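You operate a simulated robot arm through the tools that you are given. There is no shell and no other tool.

The job below is to be done with a simulated robot arm. You get a single attempt, and the scene is never put back.

JOB
Take the load off the generator and stop it by its switch.
Fine: load dial to 0, breaker off, engine switch off, fuel tap shut, then pull the plug; the fan stays on.

Only the result counts: the job must be done as asked and must still hold three seconds after the hand-in. Knocking over, shifting, dropping, spilling or breaking anything else fails it.

ROBOT AND FRAMES
A 6-joint arm with a two-finger gripper, fixed in place. Base frame: the origin is at the foot of the arm, x ahead of it, y to its left, z up. Lengths are in mm, angles in rad, forces in N, time in s.
Its first joint turns from -2.897 to 2.897 rad. Payload 2.45 kg.
Tool frame: the origin (TCP) lies between the finger pads and is the grasp point; the fingertips stand 20 mm ahead of it; z points along the fingers, y is the line along which they close. Largest opening 140 mm; the body of the gripper starts 168 mm behind the TCP.
Orientation is that of the tool frame in the base frame, as [roll, pitch, yaw] about the fixed x, y, z axes, in that order (R = Rz(yaw) Ry(pitch) Rx(roll)). With the fingers straight down and closing along the base's y, the tool's x points along the base's -x, its y along +y and its z along -z.

CONTROLS
- The arm moves only by the tool move_arm. Its argument "series" is a list that holds one entry, the list of rows, each a list of 7 numbers: the turn, a rotation vector about the tool's x, y, z in units of 120 degrees (1.0 is 120 degrees), then the shift along the tool's x, y, z in units of 200 mm (1.0 is 200 mm), then the opening, from 0 (shut) to 1 (fully open). In form: [[[wx, wy, wz, tx, ty, tz, hand], ...]]. A call has 1 to 20 rows; each row is the pose to reach, as a shift and turn from the pose commanded when the call began, along the tool's axes at that moment. A call with a number of a shift or a turn outside -1 to 1 is refused whole. A row lasts 0.2 s, in which the tool goes at most 50 mm and 0.15 rad; a call with a longer step from one row to the next is refused whole, and so is a gripper value outside its range. Where a pose cannot be reached the arm comes as near as it can. A force on the tool above 90 N (or 10 N above the force at the start of the call, whichever is more), or a blocked arm, ends the call early, and 0.2 s more pass. Each finger travels about 45 mm/s and halts on what it meets, pressing with about 31 N; the grip force reading is that of the motor and also rises with nothing between the fingers. The clock runs only during rows and for 0.2 s after the last one: add rows that repeat a pose to give the fingers time. The reply holds the time, the measured pose of the TCP, the force on the tool along the base axes, the opening and the grip force, in the units named above and with some noise, with the torque about the TCP (base axes, N m) and any sound that the robot's microphone picked up, and new pictures: "pictures" is both (left out), scene, wrist or none.
- Cameras (640 x 400 px; columns grow to the right, rows downward): "scene" is fixed at [48.2, 499.1, 1615.6]; the picture's right is [-0.40, -0.92, 0.00], its down [-0.51, 0.22, -0.83] and it looks along [0.77, -0.33, -0.55] (base axes); focal length 350 px, centre (320, 200). "wrist" rides on the gripper at [78, 11, -209] in the tool frame; the picture's right is [-0.14, 0.99, 0.00], its down [-0.92, -0.13, -0.37] and it looks along [-0.37, -0.05, 0.93] (tool axes); focal length 280 px, centre (320, 200). There is no depth. A picture from a camera that has moved, and an enlarged one, comes with that camera's place and axes in the base frame and with its lens.
- zoom(camera, box): a new picture of the part [left, top, right, bottom] of that camera's present view, enlarged. The clock stands still meanwhile.
- job_done(): hands the job in; it is judged then, once.

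Nothing tells you positions but the pictures and the camera data. Unless the task says otherwise, let go and move clear before handing in.

The tools are called after "Emit:" by a JSON object that holds its "fn" and its "kwargs". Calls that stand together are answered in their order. move_arm: Moves the arm, as the interface text tells. Its arguments: {"type":"object","properties":{"series":{"type":"array"},"pictures":{"type":"string","enum":["both","scene","wrist","none"]}},"required":["series"]} The other tools are called the same way: zoom (camera, box) takes an enlarged picture of a part of a camera's view; job_done () hands the job in.

At the start:

```text
t: 0.0
tcp_pos: [715.0, 139.7, 1249.1]
tool_rot: [3.141, 0.001, -3.14]
force: [0.6, 0.4, 0.8]
torque: [0.0, 0.0, -0.01]
grip_width: 140.2
gripper_force: 0.0
```

scene: 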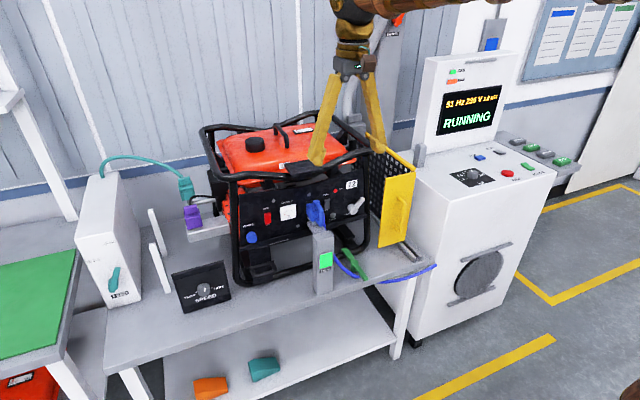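
wrist: 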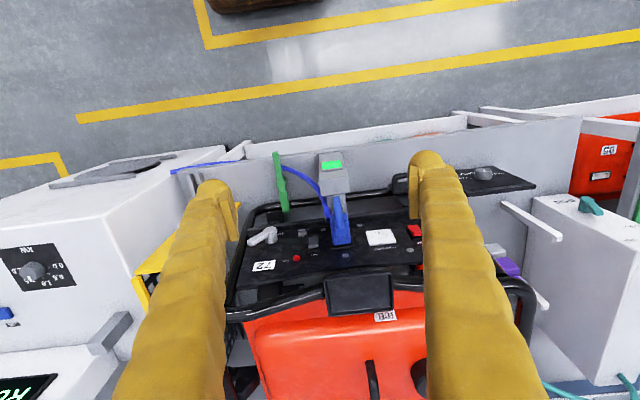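

I see a generator on a bench with a front panel, a load bank cabinet to its right with a dial, a speed dial box, and a fan/hose box at left. I'll zoom in on the details before moving anything.

Emit:
{"fn": "zoom", "kwargs": {"camera": "scene", "box": [220, 150, 440, 290]}}

Emit:
{"fn": "zoom", "kwargs": {"camera": "scene", "box": [400, 40, 600, 200]}}

Emit:
{"fn": "zoom", "kwargs": {"camera": "scene", "box": [70, 140, 250, 320]}}

Emit:
{"fn": "zoom", "kwargs": {"camera": "wrist", "box": [220, 140, 460, 320]}}

Emit:
{"fn": "zoom", "kwargs": {"camera": "wrist", "box": [0, 220, 160, 400]}}

Emit:
{"fn": "zoom", "kwargs": {"camera": "scene", "box": [320, 0, 520, 150]}}

```text
2.86 times, centred on (330, 220) of scene
camera zoom: at [48.2, 499.1, 1615.6], right [-0.4, -0.92, 0.0], down [-0.51, 0.22, -0.83], along [0.77, -0.33, -0.55], focal length 1001 px, centre (291, 143)
```

zoom: 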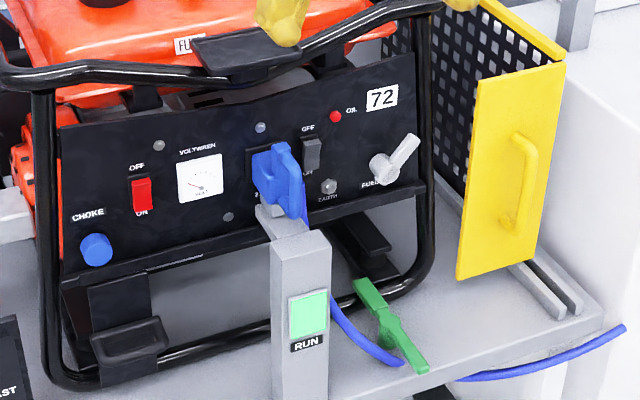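

```text
2.50 times, centred on (500, 120) of scene
camera zoom: at [48.2, 499.1, 1615.6], right [-0.4, -0.92, 0.0], down [-0.51, 0.22, -0.83], along [0.77, -0.33, -0.55], focal length 876 px, centre (-130, 400)
```

zoom: 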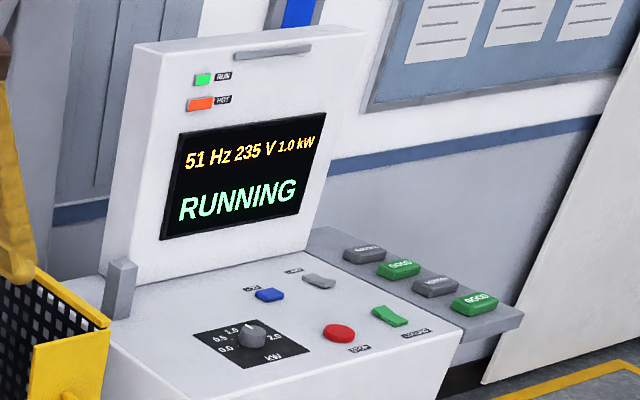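

```text
2.22 times, centred on (160, 230) of scene
camera zoom: at [48.2, 499.1, 1615.6], right [-0.4, -0.92, 0.0], down [-0.51, 0.22, -0.83], along [0.77, -0.33, -0.55], focal length 778 px, centre (676, 133)
```

zoom: 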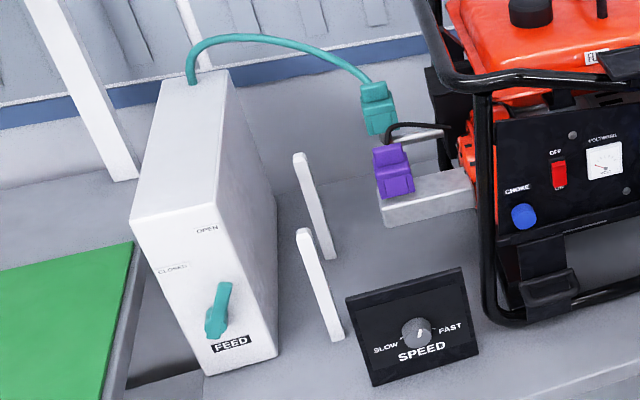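

```text
2.22 times, centred on (340, 230) of wrist
camera zoom: at [635.7, 150.5, 1459.0], right [0.14, 0.99, 0.0], down [0.92, -0.13, 0.37], along [0.37, -0.05, -0.93], focal length 623 px, centre (276, 133)
```

zoom: 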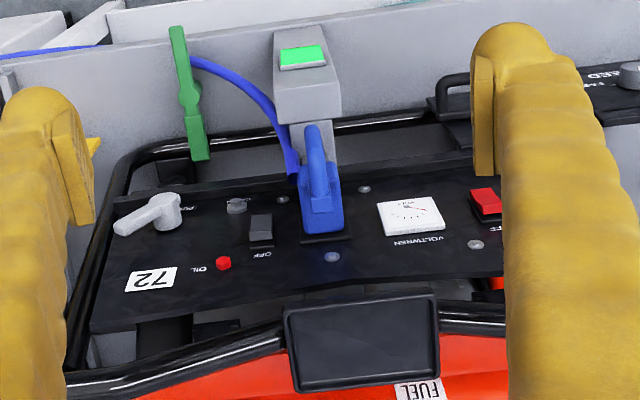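

```text
2.22 times, centred on (80, 310) of wrist
camera zoom: at [635.7, 150.5, 1459.0], right [0.14, 0.99, 0.0], down [0.92, -0.13, 0.37], along [0.37, -0.05, -0.93], focal length 623 px, centre (853, -44)
```

zoom: 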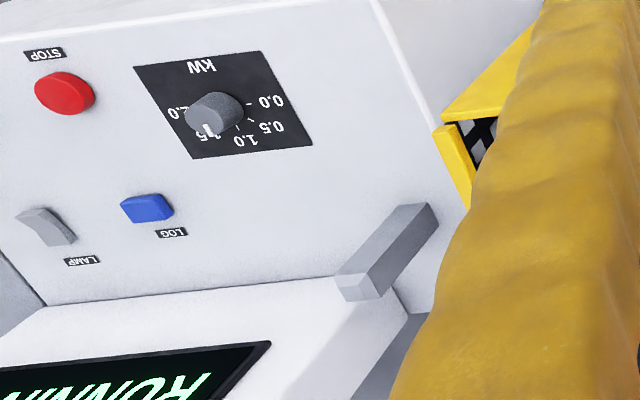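

```text
2.67 times, centred on (420, 75) of scene
camera zoom: at [48.2, 499.1, 1615.6], right [-0.4, -0.92, 0.0], down [-0.51, 0.22, -0.83], along [0.77, -0.33, -0.55], focal length 934 px, centre (53, 533)
```

zoom: 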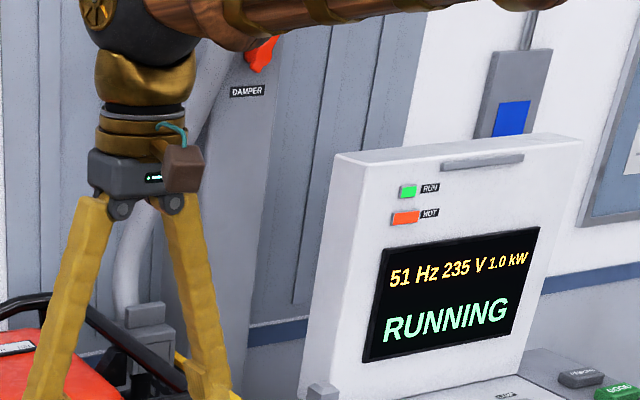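

The panel faces the robot (about x≈925), with the engine switch red, breaker grey, fuel lever at right, and the load dial on the console. I'll zoom tighter on each control to pin down details.

Emit:
{"fn": "zoom", "kwargs": {"camera": "scene", "box": [290, 180, 350, 220]}}

Emit:
{"fn": "zoom", "kwargs": {"camera": "scene", "box": [300, 190, 440, 300]}}

Emit:
{"fn": "zoom", "kwargs": {"camera": "scene", "box": [440, 155, 510, 195]}}

Emit:
{"fn": "zoom", "kwargs": {"camera": "scene", "box": [235, 190, 295, 245]}}

Emit:
{"fn": "zoom", "kwargs": {"camera": "wrist", "box": [300, 140, 380, 260]}}

Emit:
{"fn": "zoom", "kwargs": {"camera": "wrist", "box": [0, 240, 90, 300]}}

Emit:
{"fn": "zoom", "kwargs": {"camera": "wrist", "box": [230, 200, 320, 280]}}

Emit:
{"fn": "zoom", "kwargs": {"camera": "scene", "box": [340, 130, 440, 260]}}

```text
10.00 times, centred on (320, 200) of scene
camera zoom: at [48.2, 499.1, 1615.6], right [-0.4, -0.92, 0.0], down [-0.51, 0.22, -0.83], along [0.77, -0.33, -0.55], focal length 3503 px, centre (320, 200)
```

zoom: 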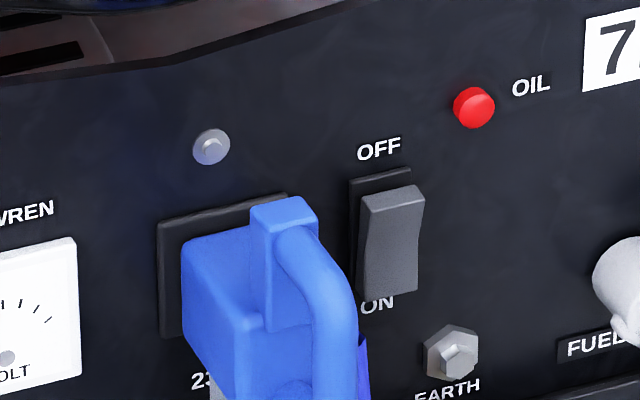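

```text
3.64 times, centred on (370, 245) of scene
camera zoom: at [48.2, 499.1, 1615.6], right [-0.4, -0.92, 0.0], down [-0.51, 0.22, -0.83], along [0.77, -0.33, -0.55], focal length 1274 px, centre (138, 36)
```

zoom: 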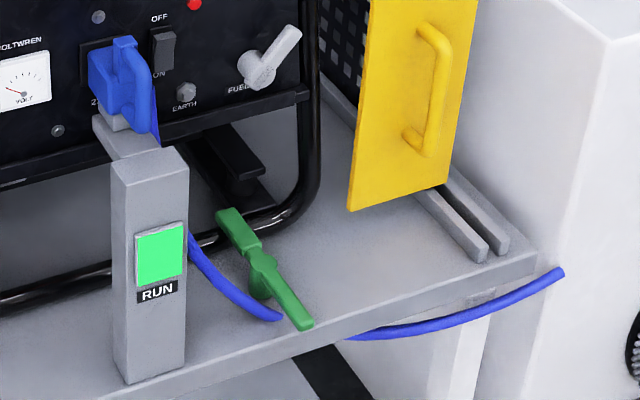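

```text
9.14 times, centred on (475, 175) of scene
camera zoom: at [48.2, 499.1, 1615.6], right [-0.4, -0.92, 0.0], down [-0.51, 0.22, -0.83], along [0.77, -0.33, -0.55], focal length 3203 px, centre (-1097, 429)
```

zoom: 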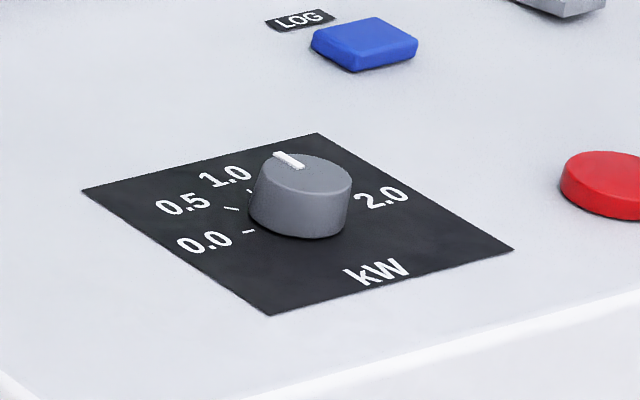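

```text
7.27 times, centred on (265, 218) of scene
camera zoom: at [48.2, 499.1, 1615.6], right [-0.4, -0.92, 0.0], down [-0.51, 0.22, -0.83], along [0.77, -0.33, -0.55], focal length 2548 px, centre (720, 73)
```

zoom: 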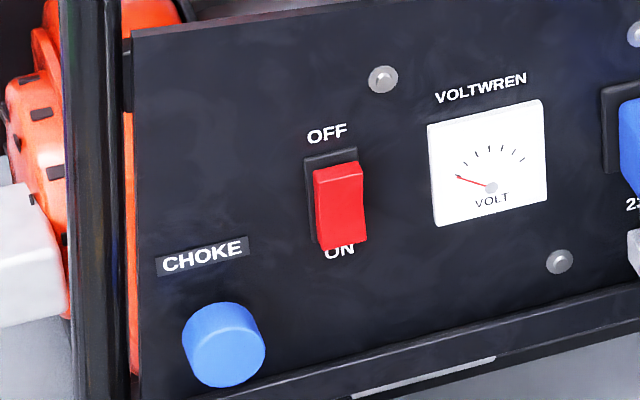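

```text
3.33 times, centred on (340, 200) of wrist
camera zoom: at [635.7, 150.5, 1459.0], right [0.14, 0.99, 0.0], down [0.92, -0.13, 0.37], along [0.37, -0.05, -0.93], focal length 935 px, centre (253, 200)
```

zoom: 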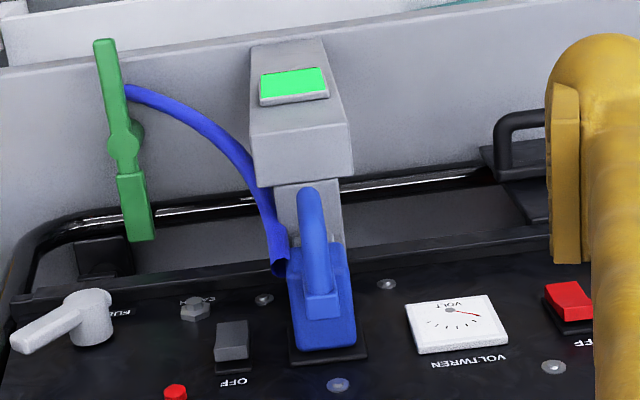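

```text
6.67 times, centred on (45, 270) of wrist
camera zoom: at [635.7, 150.5, 1459.0], right [0.14, 0.99, 0.0], down [0.92, -0.13, 0.37], along [0.37, -0.05, -0.93], focal length 1869 px, centre (2153, -267)
```

zoom: 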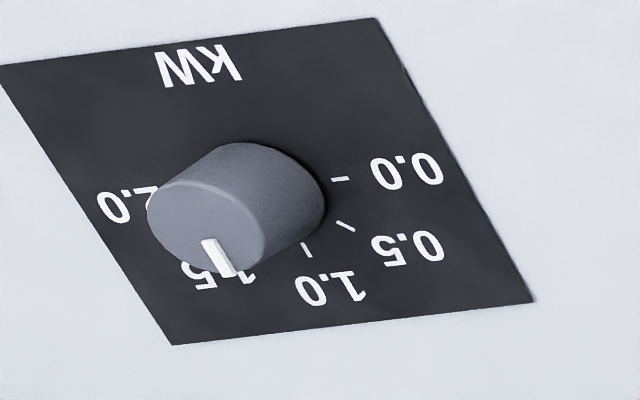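

```text
5.00 times, centred on (275, 240) of wrist
camera zoom: at [635.7, 150.5, 1459.0], right [0.14, 0.99, 0.0], down [0.92, -0.13, 0.37], along [0.37, -0.05, -0.93], focal length 1402 px, centre (545, 0)
```

zoom: 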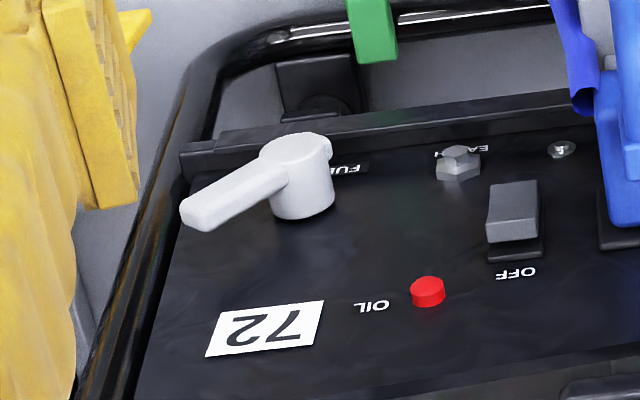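

```text
3.08 times, centred on (390, 195) of scene
camera zoom: at [48.2, 499.1, 1615.6], right [-0.4, -0.92, 0.0], down [-0.51, 0.22, -0.83], along [0.77, -0.33, -0.55], focal length 1078 px, centre (105, 215)
```

zoom: 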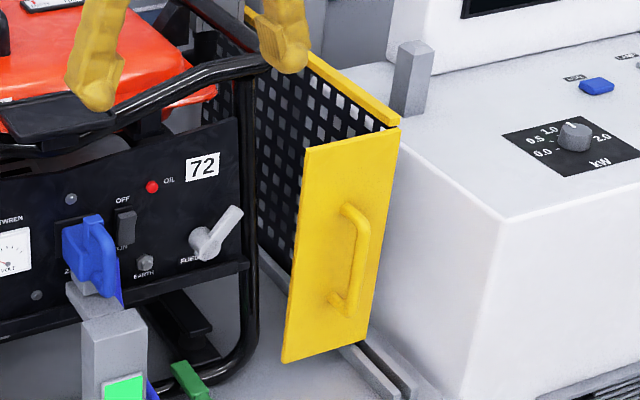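

The dial pointer is at 1.0 and the 0.0 mark lies on its +y side, so it needs a 90° counter-clockwise turn. The knob top is at about (918, -524, 955). I'll swing the arm over toward the console, staying high.

Emit:
{"fn": "move_arm", "kwargs": {"series": [[[0, 0, 0, 0, -0.25, 0, 1], [0, 0, 0, 0, -0.5, 0, 1], [0, 0, 0, 0, -0.75, 0, 1], [0, 0, 0, 0, -1.0, 0, 1]]], "pictures": "none"}}

```text
t: 1.0
tcp_pos: [715.6, -61.5, 1249.9]
tool_rot: [3.141, -0.001, 3.141]
force: [-0.2, 0.9, 0.1]
torque: [0.0, -0.03, 0.02]
grip_width: 139.9
gripper_force: 0.0
```

The arm follows commands well at this height. I'll carry on toward y≈-460 at the same height, then look.

Emit:
{"fn": "move_arm", "kwargs": {"series": [[[0, 0, 0, 0, -0.25, 0, 1], [0, 0, 0, 0, -0.5, 0, 1], [0, 0, 0, 0, -0.75, 0, 1], [0, 0, 0, 0, -1.0, 0, 1]]], "pictures": "none"}}

Emit:
{"fn": "move_arm", "kwargs": {"series": [[[0, 0, 0, 0, -0.25, 0, 1], [0, 0, 0, 0, -0.5, 0, 1], [0, 0, 0, 0, -0.75, 0, 1], [0, 0, 0, 0, -1.0, 0, 1]]], "pictures": "both"}}

```text
t: 2.0
tcp_pos: [717.0, -262.7, 1250.6]
tool_rot: [3.141, 0.001, 3.14]
force: [0.6, -0.9, -0.2]
torque: [0.05, -0.01, 0.06]
grip_width: 140.1
gripper_force: 0.0
```

```text
t: 3.0
tcp_pos: [711.0, -463.0, 1251.3]
tool_rot: [3.141, 0.001, 3.141]
force: [0.1, 0.1, 0.5]
torque: [0.01, -0.05, 0.0]
grip_width: 139.8
gripper_force: 0.1
camera wrist: at [631.6, -452.3, 1460.6], right [0.14, 0.99, 0.0], down [0.92, -0.13, 0.37], along [0.37, -0.05, -0.93], focal length 280 px, centre (320, 200)
```

scene: 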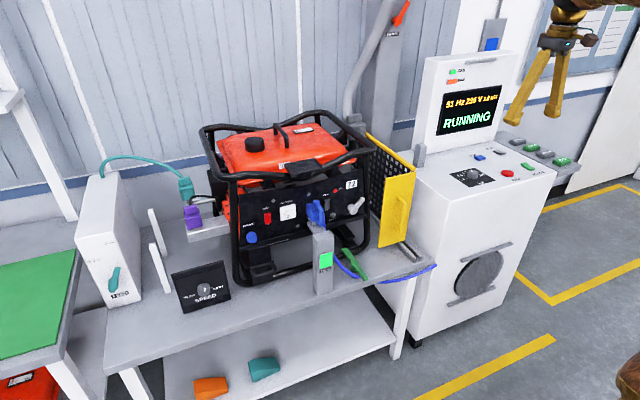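
wrist: 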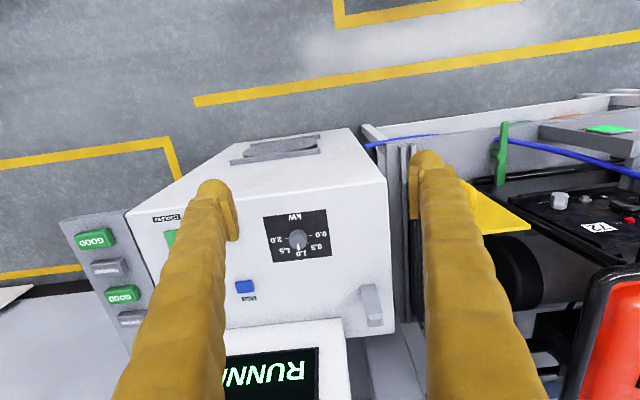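

Now I have a clear view down onto the load dial. I'll zoom on it and then refine its position.

Emit:
{"fn": "zoom", "kwargs": {"camera": "wrist", "box": [250, 195, 350, 275]}}

Emit:
{"fn": "zoom", "kwargs": {"camera": "wrist", "box": [440, 100, 640, 260]}}

Emit:
{"fn": "zoom", "kwargs": {"camera": "scene", "box": [340, 0, 520, 170]}}

```text
5.00 times, centred on (300, 235) of wrist
camera zoom: at [631.6, -452.3, 1460.6], right [0.14, 0.99, 0.0], down [0.92, -0.13, 0.37], along [0.37, -0.05, -0.93], focal length 1402 px, centre (420, 25)
```

zoom: 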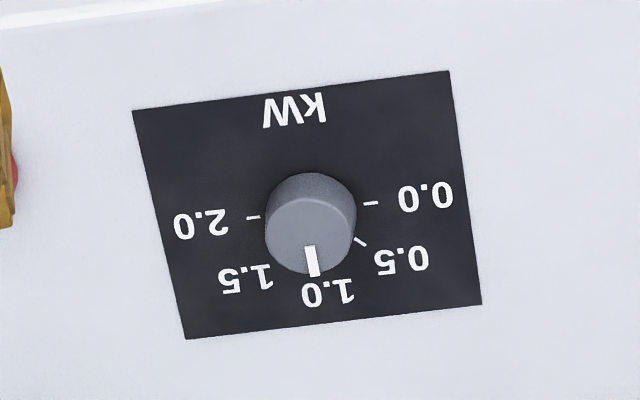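

```text
2.50 times, centred on (540, 180) of wrist
camera zoom: at [631.6, -452.3, 1460.6], right [0.14, 0.99, 0.0], down [0.92, -0.13, 0.37], along [0.37, -0.05, -0.93], focal length 701 px, centre (-230, 250)
```

zoom: 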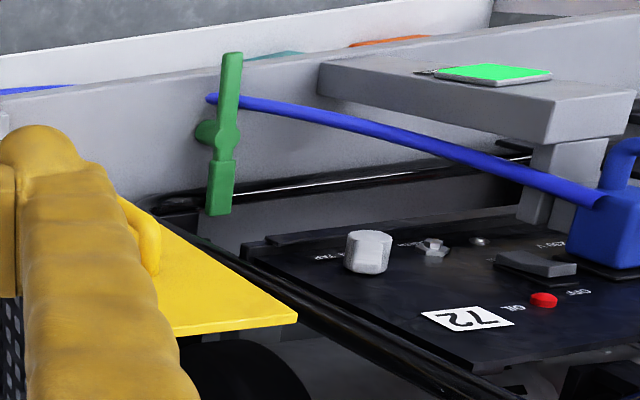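

```text
2.35 times, centred on (430, 85) of scene
camera zoom: at [48.2, 499.1, 1615.6], right [-0.4, -0.92, 0.0], down [-0.51, 0.22, -0.83], along [0.77, -0.33, -0.55], focal length 824 px, centre (61, 471)
```

zoom: 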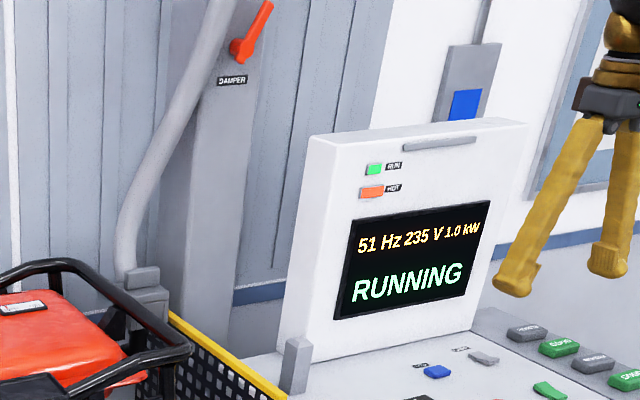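

The knob top works out to about (928, -543, 939), which may be beyond straight-down reach. I'll move out toward it in stages and check how closely the arm follows.

Emit:
{"fn": "move_arm", "kwargs": {"series": [[[0, 0, 0, -0.2, -0.1, 0.05, 1], [0, 0, 0, -0.4, -0.2, 0.15, 1], [0, 0, 0, -0.6, -0.3, 0.25, 1], [0, 0, 0, -0.8, -0.4, 0.35, 1], [0, 0, 0, -1.0, -0.4, 0.45, 1], [0, 0, 0, -1.0, -0.4, 0.45, 1]]], "pictures": "both"}}

```text
t: 4.4
tcp_pos: [913.1, -545.3, 1158.9]
tool_rot: [3.141, 0.0, 3.141]
force: [0.8, 0.7, 0.2]
torque: [0.0, -0.01, -0.02]
grip_width: 140.0
gripper_force: 0.0
camera wrist: at [834.2, -534.8, 1368.9], right [0.14, 0.99, 0.0], down [0.92, -0.13, 0.37], along [0.37, -0.05, -0.93], focal length 280 px, centre (320, 200)
```

scene: 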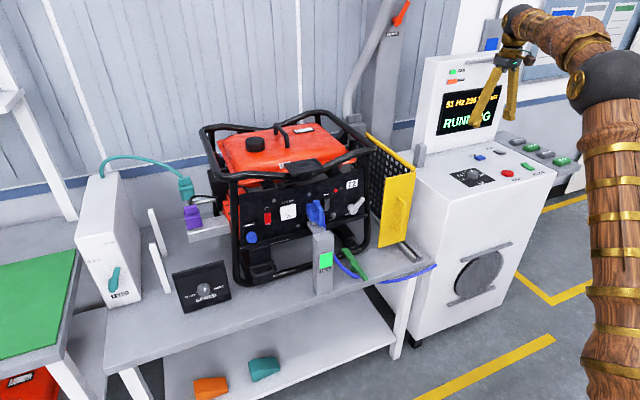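
wrist: 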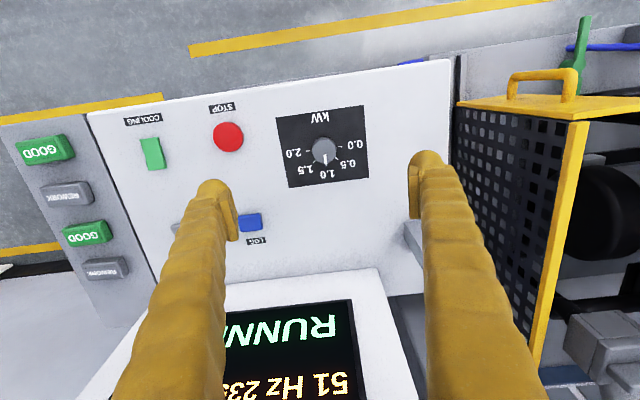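

The arm reaches here straight down without trouble; the green "COOLING" switch is evidently the fan and must stay as it is. I'll zoom in on the dial from here.

Emit:
{"fn": "zoom", "kwargs": {"camera": "wrist", "box": [270, 95, 380, 195]}}

Emit:
{"fn": "zoom", "kwargs": {"camera": "wrist", "box": [100, 90, 270, 190]}}

```text
4.00 times, centred on (325, 145) of wrist
camera zoom: at [834.2, -534.8, 1368.9], right [0.14, 0.99, 0.0], down [0.92, -0.13, 0.37], along [0.37, -0.05, -0.93], focal length 1122 px, centre (300, 420)
```

zoom: 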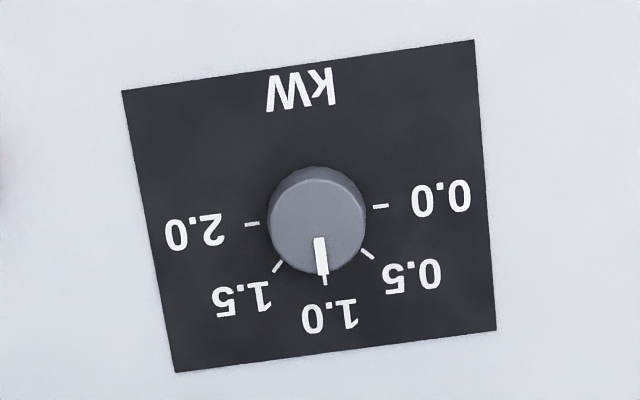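

```text
3.76 times, centred on (185, 140) of wrist
camera zoom: at [834.2, -534.8, 1368.9], right [0.14, 0.99, 0.0], down [0.92, -0.13, 0.37], along [0.37, -0.05, -0.93], focal length 1056 px, centre (828, 426)
```

zoom: 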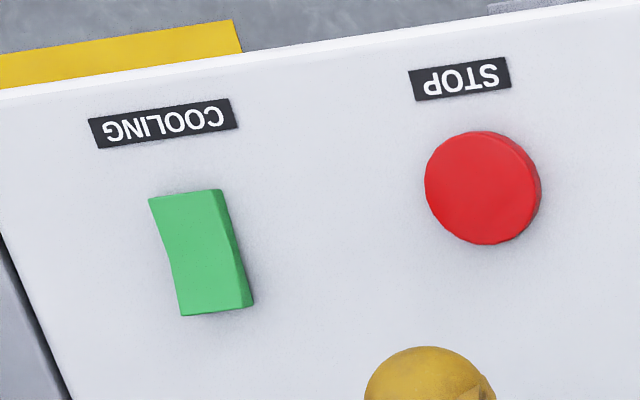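

Combining views puts the knob axis at about (925, -540), its top at z≈942 and its base at about 925. I'll centre over it, partly close the hand, and descend to just above.

Emit:
{"fn": "move_arm", "kwargs": {"series": [[[0, 0, 0, -0.062, 0.024, 0.2, 0.8], [0, 0, 0, -0.062, 0.024, 0.4, 0.6], [0, 0, 0, -0.062, 0.024, 0.6, 0.55], [0, 0, 0, -0.062, 0.024, 0.75, 0.55], [0, 0, 0, -0.062, 0.024, 0.75, 0.55], [0, 0, 0, -0.062, 0.024, 0.75, 0.55], [0, 0, 0, -0.062, 0.024, 0.75, 0.55]]], "pictures": "both"}}

```text
t: 6.0
tcp_pos: [926.0, -538.2, 1009.6]
tool_rot: [-3.141, 0.0, -3.141]
force: [-0.6, 0.0, -0.3]
torque: [-0.02, 0.01, -0.01]
grip_width: 77.0
gripper_force: 0.1
camera wrist: at [846.4, -527.0, 1219.4], right [0.14, 0.99, 0.0], down [0.92, -0.13, 0.37], along [0.37, -0.05, -0.93], focal length 280 px, centre (320, 200)
```

scene: 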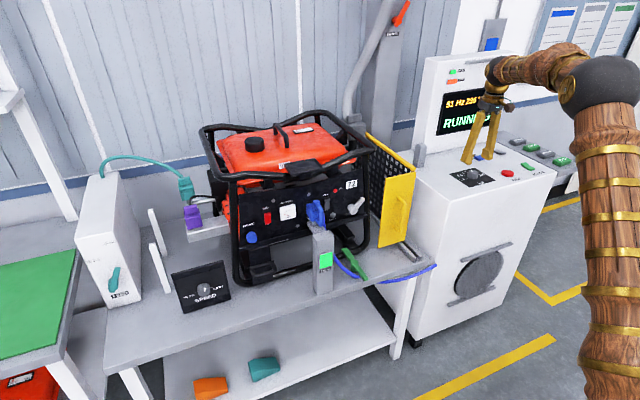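
wrist: 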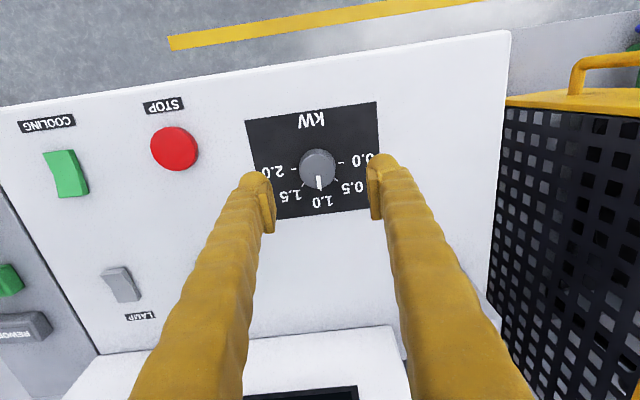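

The hand is centred over the knob within a couple of millimetres. I'll descend so the fingertips stop just above the panel on both sides of the knob.

Emit:
{"fn": "move_arm", "kwargs": {"series": [[[0, 0, 0, 0.008, -0.009, 0.1, 0.55], [0, 0, 0, 0.008, -0.009, 0.2, 0.55], [0, 0, 0, 0.008, -0.009, 0.25, 0.55], [0, 0, 0, 0.008, -0.009, 0.28, 0.55], [0, 0, 0, 0.008, -0.009, 0.29, 0.55], [0, 0, 0, 0.008, -0.009, 0.29, 0.55]]], "pictures": "both"}}

Emit:
{"fn": "zoom", "kwargs": {"camera": "wrist", "box": [240, 110, 400, 230]}}

Emit:
{"fn": "zoom", "kwargs": {"camera": "scene", "box": [430, 60, 530, 200]}}

```text
t: 7.4
tcp_pos: [926.4, -537.6, 951.7]
tool_rot: [-3.141, 0.001, -3.141]
force: [-0.1, 0.2, 0.8]
torque: [-0.02, -0.01, -0.02]
grip_width: 77.2
gripper_force: 0.1
camera wrist: at [846.0, -526.1, 1160.8], right [0.14, 0.99, 0.0], down [0.92, -0.13, 0.37], along [0.37, -0.05, -0.93], focal length 280 px, centre (320, 200)
```

scene: 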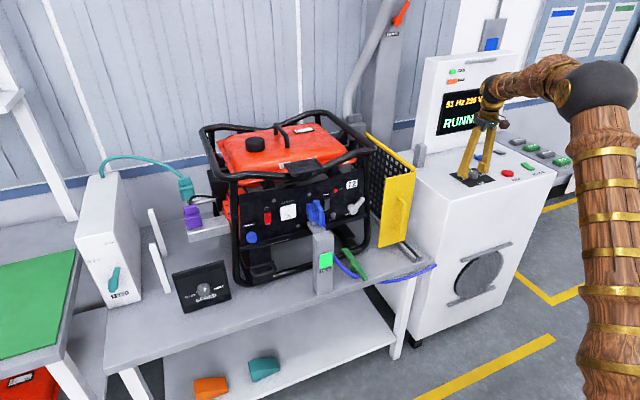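
wrist: 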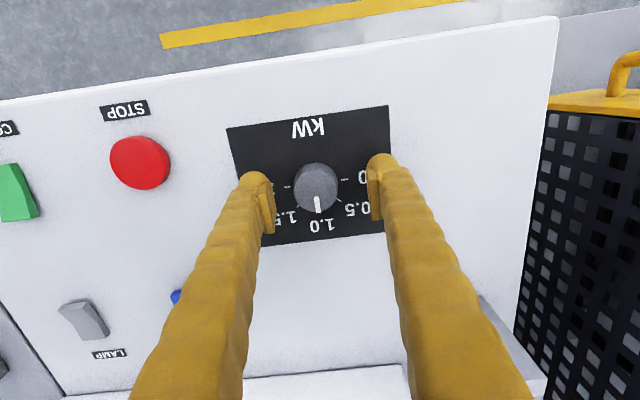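

```text
3.33 times, centred on (320, 170) of wrist
camera zoom: at [846.0, -526.1, 1160.8], right [0.14, 0.99, 0.0], down [0.92, -0.13, 0.37], along [0.37, -0.05, -0.93], focal length 935 px, centre (320, 300)
```

zoom: 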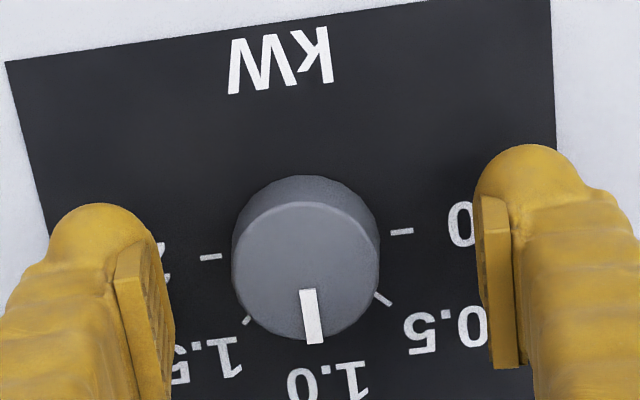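

```text
2.86 times, centred on (480, 130) of scene
camera zoom: at [48.2, 499.1, 1615.6], right [-0.4, -0.92, 0.0], down [-0.51, 0.22, -0.83], along [0.77, -0.33, -0.55], focal length 1001 px, centre (-137, 400)
```

zoom: 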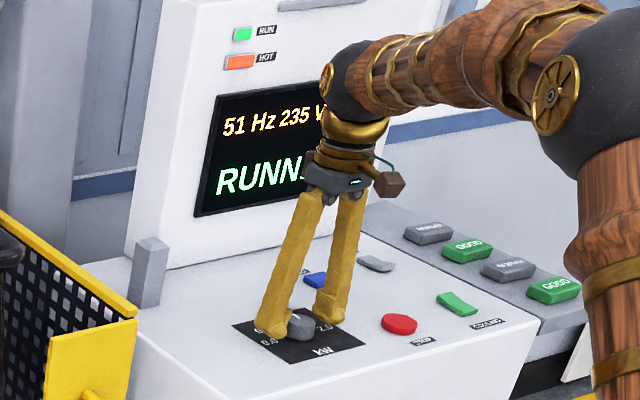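

The fingers straddle the knob, with about a 3 mm offset to correct. I'll shift, lower slightly and close on the knob.

Emit:
{"fn": "move_arm", "kwargs": {"series": [[[0, 0, 0, 0.008, -0.014, 0.01, 0.55], [0, 0, 0, 0.008, -0.014, 0.018, 0.5], [0, 0, 0, 0.008, -0.014, 0.018, 0.3], [0, 0, 0, 0.008, -0.014, 0.018, 0.1], [0, 0, 0, 0.008, -0.014, 0.018, 0.0], [0, 0, 0, 0.008, -0.014, 0.018, 0.0], [0, 0, 0, 0.008, -0.014, 0.018, 0.0]]], "pictures": "both"}}

Emit:
{"fn": "zoom", "kwargs": {"camera": "wrist", "box": [240, 110, 400, 230]}}

```text
t: 9.0
tcp_pos: [924.3, -540.2, 947.9]
tool_rot: [3.14, 0.0, 3.141]
force: [0.9, -25.0, -2.3]
torque: [-0.28, -0.01, -0.01]
grip_width: 36.6
gripper_force: 45.1
camera wrist: at [844.2, -529.4, 1157.2], right [0.14, 0.99, 0.0], down [0.92, -0.13, 0.37], along [0.37, -0.05, -0.93], focal length 280 px, centre (320, 200)
```

scene: 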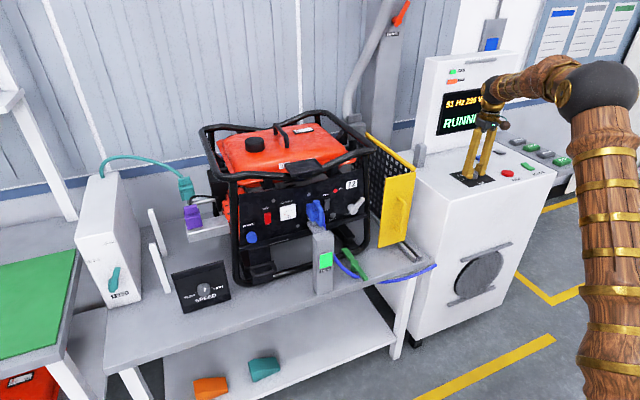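
wrist: 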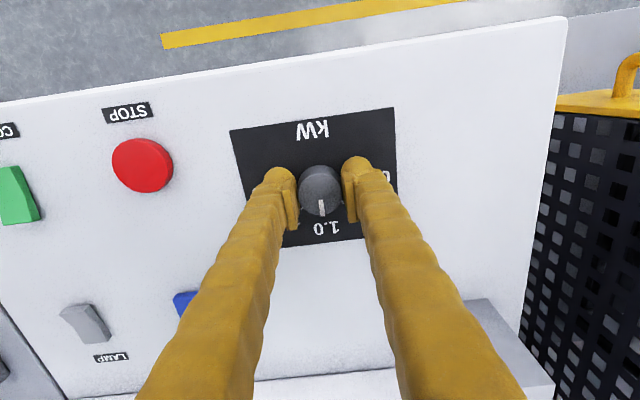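

```text
3.33 times, centred on (320, 170) of wrist
camera zoom: at [844.2, -529.4, 1157.2], right [0.14, 0.99, 0.0], down [0.92, -0.13, 0.37], along [0.37, -0.05, -0.93], focal length 935 px, centre (320, 300)
```

zoom: 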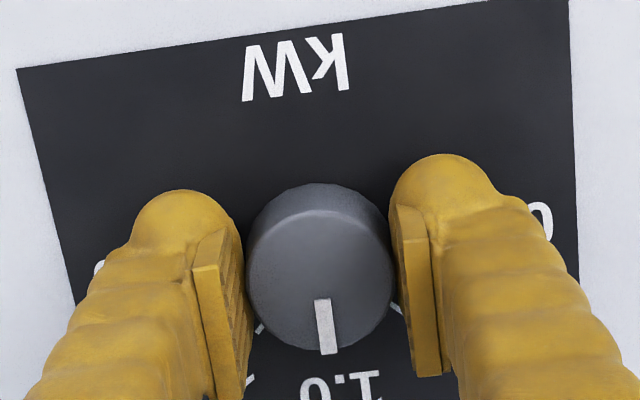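

The knob is gripped at 36.6 mm, with a 25 N sideways load showing I'm slightly off centre. I'll ease about 1 mm toward -y to balance it.

Emit:
{"fn": "move_arm", "kwargs": {"series": [[[0, 0, 0, 0, -0.005, 0, 0.0], [0, 0, 0, 0, -0.005, 0, 0.0]]], "pictures": "none"}}

```text
t: 9.6
tcp_pos: [923.9, -539.6, 947.9]
tool_rot: [-3.141, -0.003, 3.141]
force: [-7.1, -19.2, -2.4]
torque: [-0.22, 0.21, -0.01]
grip_width: 36.3
gripper_force: 44.8
```

Emit:
{"fn": "move_arm", "kwargs": {"series": [[[0, 0, 0, 0, -0.006, 0, 0.0], [0, 0, 0, 0, -0.012, 0, 0.0], [0, 0, 0, 0, -0.012, 0, 0.0]]], "pictures": "none"}}

```text
t: 10.4
tcp_pos: [924.8, -540.2, 948.9]
tool_rot: [3.137, -0.001, -3.138]
force: [-19.5, 39.7, 2.0]
torque: [0.36, -0.65, 0.04]
grip_width: 36.6
gripper_force: 45.1
```

Emit:
{"fn": "move_arm", "kwargs": {"series": [[[0, 0, 0, 0.002, 0.008, 0, 0.0], [0, 0, 0, 0.002, 0.008, 0, 0.0]]], "pictures": "none"}}

```text
t: 11.0
tcp_pos: [926.0, -540.1, 947.9]
tool_rot: [3.141, 0.001, 3.14]
force: [9.2, 35.5, 0.7]
torque: [0.39, -0.23, 0.04]
grip_width: 36.2
gripper_force: 45.1
```

Forces are modest, so I'll try a first counter-clockwise turn of about 22° and check that the dial follows.

Emit:
{"fn": "move_arm", "kwargs": {"series": [[[0, 0, -0.06, 0, 0.004, 0, 0.0], [0, 0, -0.12, 0, 0.004, 0, 0.0], [0, 0, -0.18, 0, 0.004, 0, 0.0]]], "pictures": "both"}}

Emit:
{"fn": "zoom", "kwargs": {"camera": "wrist", "box": [240, 110, 400, 230]}}

Emit:
{"fn": "zoom", "kwargs": {"camera": "scene", "box": [430, 60, 530, 200]}}

```text
t: 11.8
tcp_pos: [923.4, -540.6, 948.3]
tool_rot: [3.14, 0.0, -2.763]
force: [20.6, 23.0, 6.5]
torque: [0.16, 0.05, 0.02]
grip_width: 35.8
gripper_force: 44.9
camera wrist: at [845.5, -559.7, 1157.4], right [-0.24, 0.97, 0.0], down [0.9, 0.22, 0.37], along [0.36, 0.09, -0.93], focal length 280 px, centre (320, 200)
```

scene: 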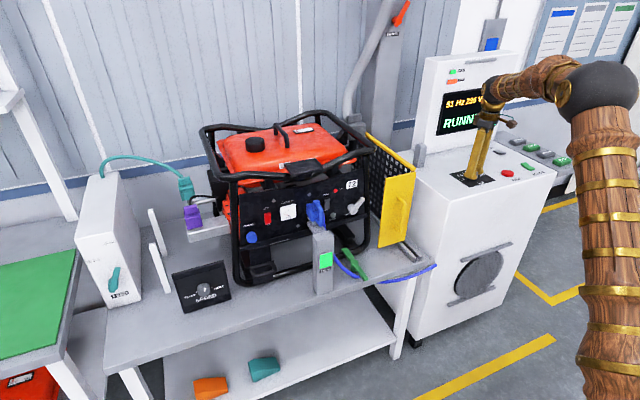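
wrist: 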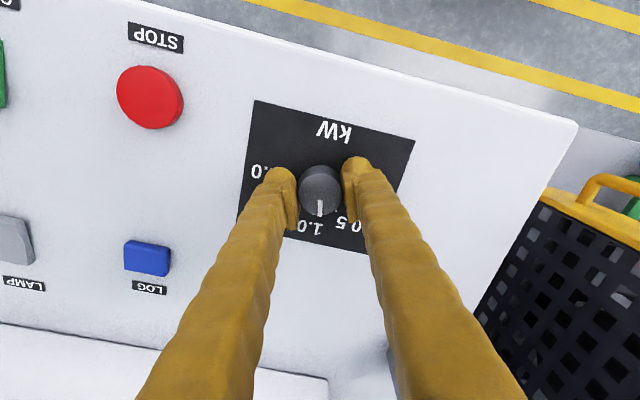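

```text
3.33 times, centred on (320, 170) of wrist
camera zoom: at [845.5, -559.7, 1157.4], right [-0.24, 0.97, 0.0], down [0.9, 0.22, 0.37], along [0.36, 0.09, -0.93], focal length 935 px, centre (320, 300)
```

zoom: 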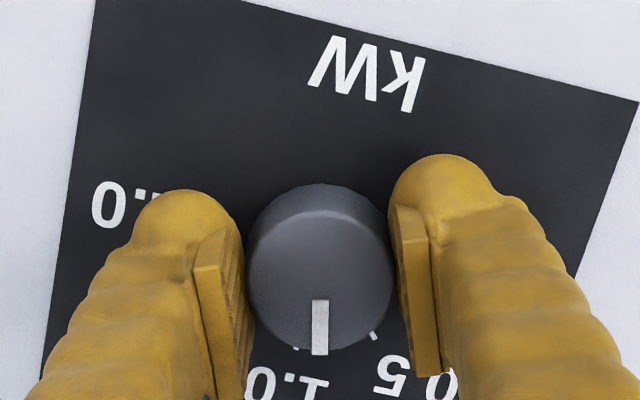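

```text
2.86 times, centred on (480, 130) of scene
camera zoom: at [48.2, 499.1, 1615.6], right [-0.4, -0.92, 0.0], down [-0.51, 0.22, -0.83], along [0.77, -0.33, -0.55], focal length 1001 px, centre (-137, 400)
```

zoom: 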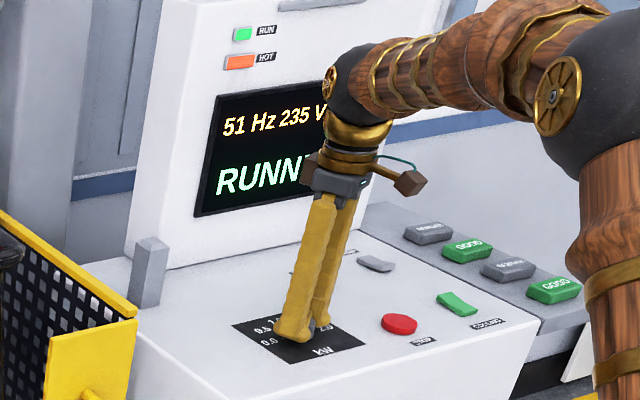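

The dial turns with the hand. I'll continue the remaining ~68° to bring the pointer to 0.0.

Emit:
{"fn": "move_arm", "kwargs": {"series": [[[0, 0, -0.06, 0, 0, 0, 0.0], [0, 0, -0.12, 0, 0, 0, 0.0], [0, 0, -0.18, 0, 0, 0, 0.0], [0, 0, -0.24, 0, 0, 0, 0.0], [0, 0, -0.3, 0, 0, 0, 0.0], [0, 0, -0.36, 0, 0, 0, 0.0], [0, 0, -0.42, 0, 0, 0, 0.0], [0, 0, -0.48, 0, 0, 0, 0.0], [0, 0, -0.54, 0, 0, 0, 0.0], [0, 0, -0.57, 0, 0, 0, 0.0]]], "pictures": "both"}}

Emit:
{"fn": "zoom", "kwargs": {"camera": "wrist", "box": [240, 110, 400, 230]}}

Emit:
{"fn": "zoom", "kwargs": {"camera": "scene", "box": [430, 60, 530, 200]}}

```text
t: 14.0
tcp_pos: [925.4, -542.1, 947.8]
tool_rot: [-3.139, -0.001, -1.57]
force: [40.7, -31.7, 0.7]
torque: [-0.38, -0.49, -0.04]
grip_width: 36.1
gripper_force: 44.7
camera wrist: at [912.4, -620.1, 1157.5], right [-0.99, 0.14, 0.0], down [0.13, 0.92, 0.37], along [0.05, 0.36, -0.93], focal length 280 px, centre (320, 200)
```

scene: 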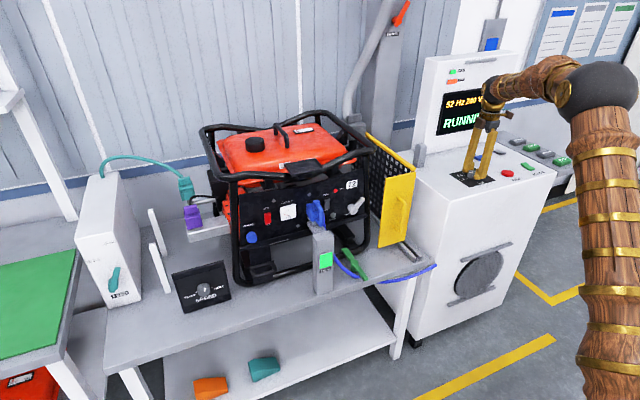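
wrist: 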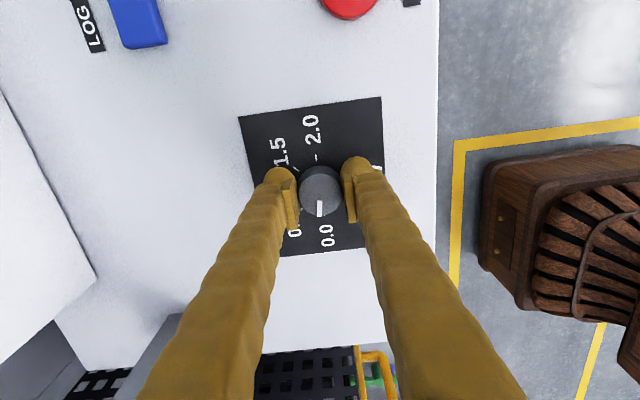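

```text
3.33 times, centred on (320, 170) of wrist
camera zoom: at [912.4, -620.1, 1157.5], right [-0.99, 0.14, 0.0], down [0.13, 0.92, 0.37], along [0.05, 0.36, -0.93], focal length 935 px, centre (320, 300)
```

zoom: 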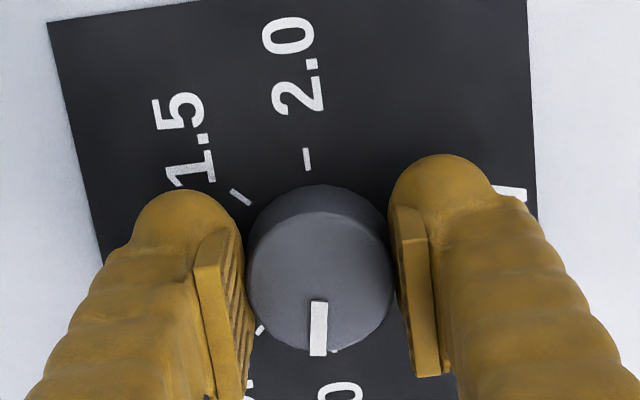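

```text
2.86 times, centred on (480, 130) of scene
camera zoom: at [48.2, 499.1, 1615.6], right [-0.4, -0.92, 0.0], down [-0.51, 0.22, -0.83], along [0.77, -0.33, -0.55], focal length 1001 px, centre (-137, 400)
```

zoom: 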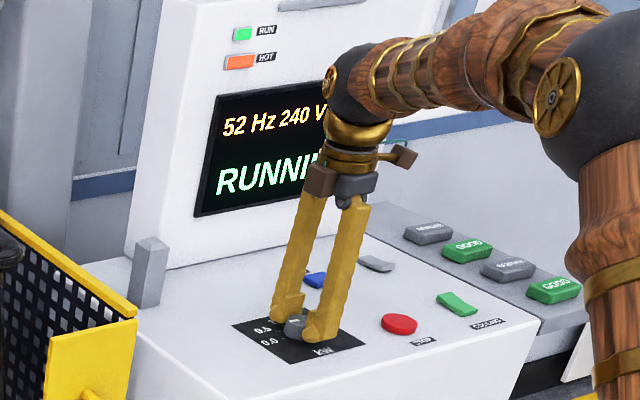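

The pointer appears to be at 0.0 and the display shows 52 Hz 240 V. I'll release, rise straight up, and check the dial and display.

Emit:
{"fn": "move_arm", "kwargs": {"series": [[[0, 0, 0, 0, 0, 0, 0.3], [0, 0, 0, 0, 0, 0, 0.5], [0, 0, 0, 0, 0, 0, 0.5], [0, 0, 0, 0, 0, -0.15, 0.5], [0, 0, 0, 0, 0, -0.4, 0.5], [0, 0, 0, 0, 0, -0.65, 0.5], [0, 0, 0, 0, 0, -0.9, 0.5], [0, 0, 0, 0, 0, -0.9, 0.5]]], "pictures": "both"}}

Emit:
{"fn": "zoom", "kwargs": {"camera": "scene", "box": [430, 60, 530, 200]}}

Emit:
{"fn": "zoom", "kwargs": {"camera": "wrist", "box": [250, 90, 400, 200]}}

```text
t: 15.8
tcp_pos: [927.2, -540.4, 1129.3]
tool_rot: [-3.14, 0.001, -1.572]
force: [-0.4, 0.3, 0.5]
torque: [-0.06, 0.01, 0.02]
grip_width: 69.8
gripper_force: 0.2
camera wrist: at [914.8, -618.0, 1338.5], right [-0.99, 0.14, 0.0], down [0.13, 0.92, 0.37], along [0.05, 0.37, -0.93], focal length 280 px, centre (320, 200)
```

scene: 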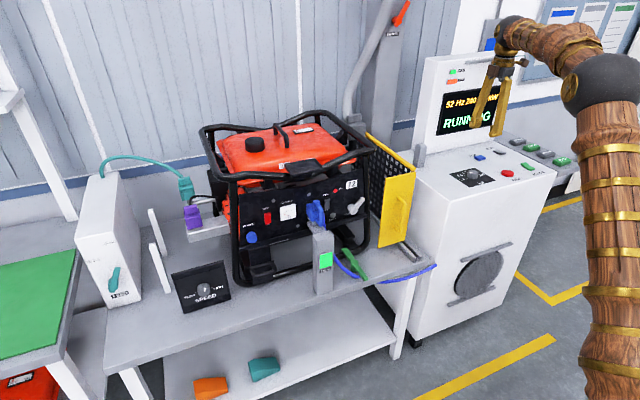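
wrist: 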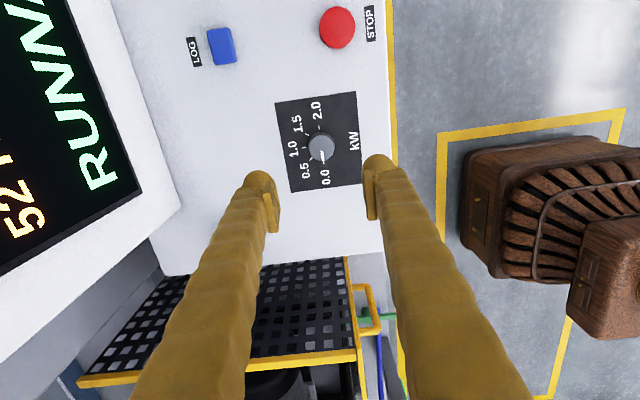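

```text
2.86 times, centred on (480, 130) of scene
camera zoom: at [48.2, 499.1, 1615.6], right [-0.4, -0.92, 0.0], down [-0.51, 0.22, -0.83], along [0.77, -0.33, -0.55], focal length 1001 px, centre (-137, 400)
```

zoom: 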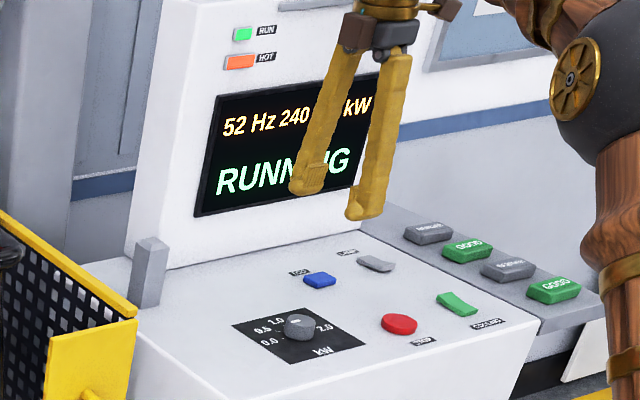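

```text
3.64 times, centred on (325, 145) of wrist
camera zoom: at [914.8, -618.0, 1338.5], right [-0.99, 0.14, 0.0], down [0.13, 0.92, 0.37], along [0.05, 0.37, -0.93], focal length 1020 px, centre (302, 400)
```

zoom: 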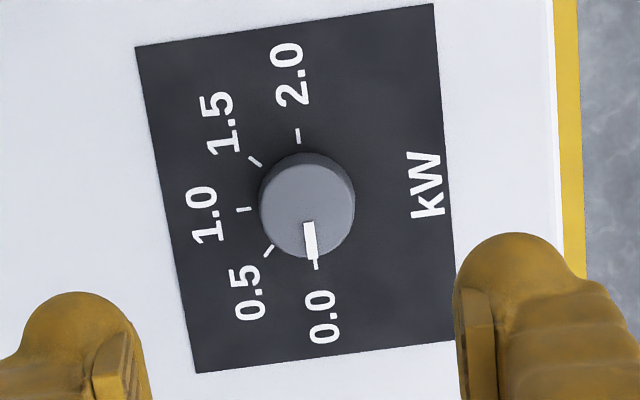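

The pointer lines up with the 0.0 tick. I'll back away from the console while turning the hand back, so I can read the display.

Emit:
{"fn": "move_arm", "kwargs": {"series": [[[0, 0, 0.0, 0, 0.15, -0.1, 0.5], [0, 0, 0.07, 0, 0.3, -0.2, 0.5], [0, 0, 0.14, -0.1, 0.45, -0.3, 0.5], [0, 0, 0.21, -0.2, 0.6, -0.4, 0.5], [0, 0, 0.28, -0.3, 0.75, -0.5, 0.5], [0, 0, 0.35, -0.4, 0.9, -0.5, 0.5], [0, 0, 0.42, -0.5, 1.0, -0.5, 0.5], [0, 0, 0.49, -0.6, 1.0, -0.5, 0.5], [0, 0, 0.56, -0.7, 1.0, -0.5, 0.5], [0, 0, 0.63, -0.8, 1.0, -0.5, 0.5], [0, 0, 0.7, -0.9, 1.0, -0.5, 0.5], [0, 0, 0.75, -1.0, 1.0, -0.5, 0.5]]], "pictures": "both"}}

Emit:
{"fn": "zoom", "kwargs": {"camera": "scene", "box": [420, 60, 520, 200]}}

Emit:
{"fn": "zoom", "kwargs": {"camera": "scene", "box": [450, 160, 500, 195]}}

```text
t: 18.4
tcp_pos: [725.2, -339.6, 1229.0]
tool_rot: [-3.14, 0.0, 3.141]
force: [0.6, 0.5, 0.2]
torque: [-0.05, -0.02, -0.02]
grip_width: 70.0
gripper_force: 0.0
camera wrist: at [645.6, -329.0, 1438.3], right [0.14, 0.99, 0.0], down [0.92, -0.13, 0.37], along [0.37, -0.05, -0.93], focal length 280 px, centre (320, 200)
```

scene: 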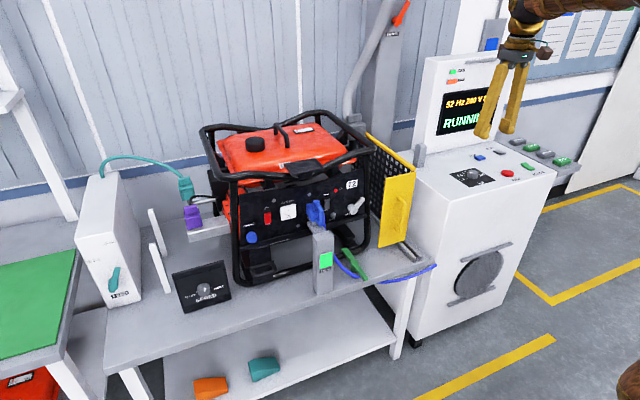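
wrist: 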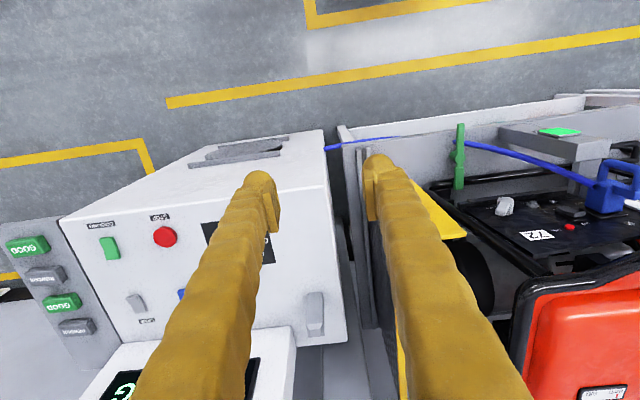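

```text
2.86 times, centred on (470, 130) of scene
camera zoom: at [48.2, 499.1, 1615.6], right [-0.4, -0.92, 0.0], down [-0.51, 0.22, -0.83], along [0.77, -0.33, -0.55], focal length 1001 px, centre (-109, 400)
```

zoom: 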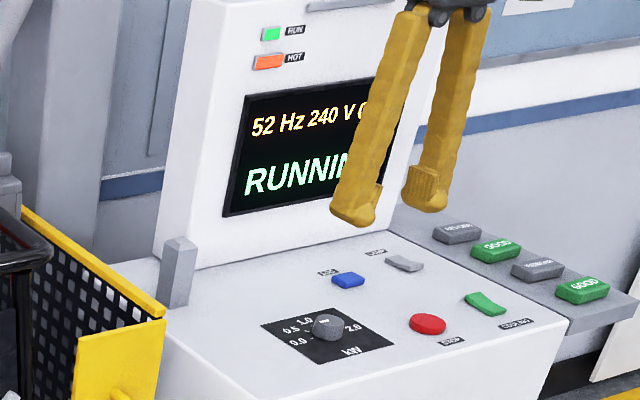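

```text
11.43 times, centred on (475, 178) of scene
camera zoom: at [48.2, 499.1, 1615.6], right [-0.4, -0.92, 0.0], down [-0.51, 0.22, -0.83], along [0.77, -0.33, -0.55], focal length 4004 px, centre (-1451, 457)
```

zoom: 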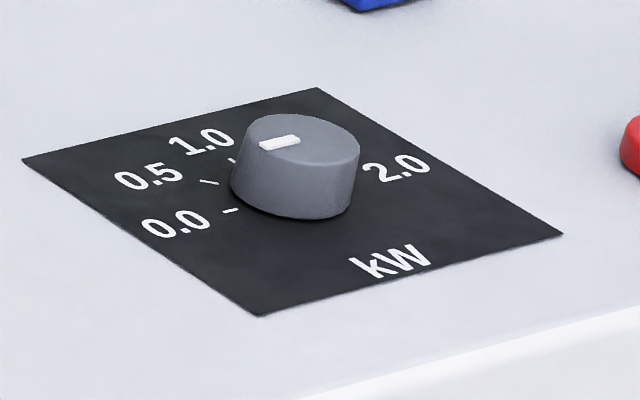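

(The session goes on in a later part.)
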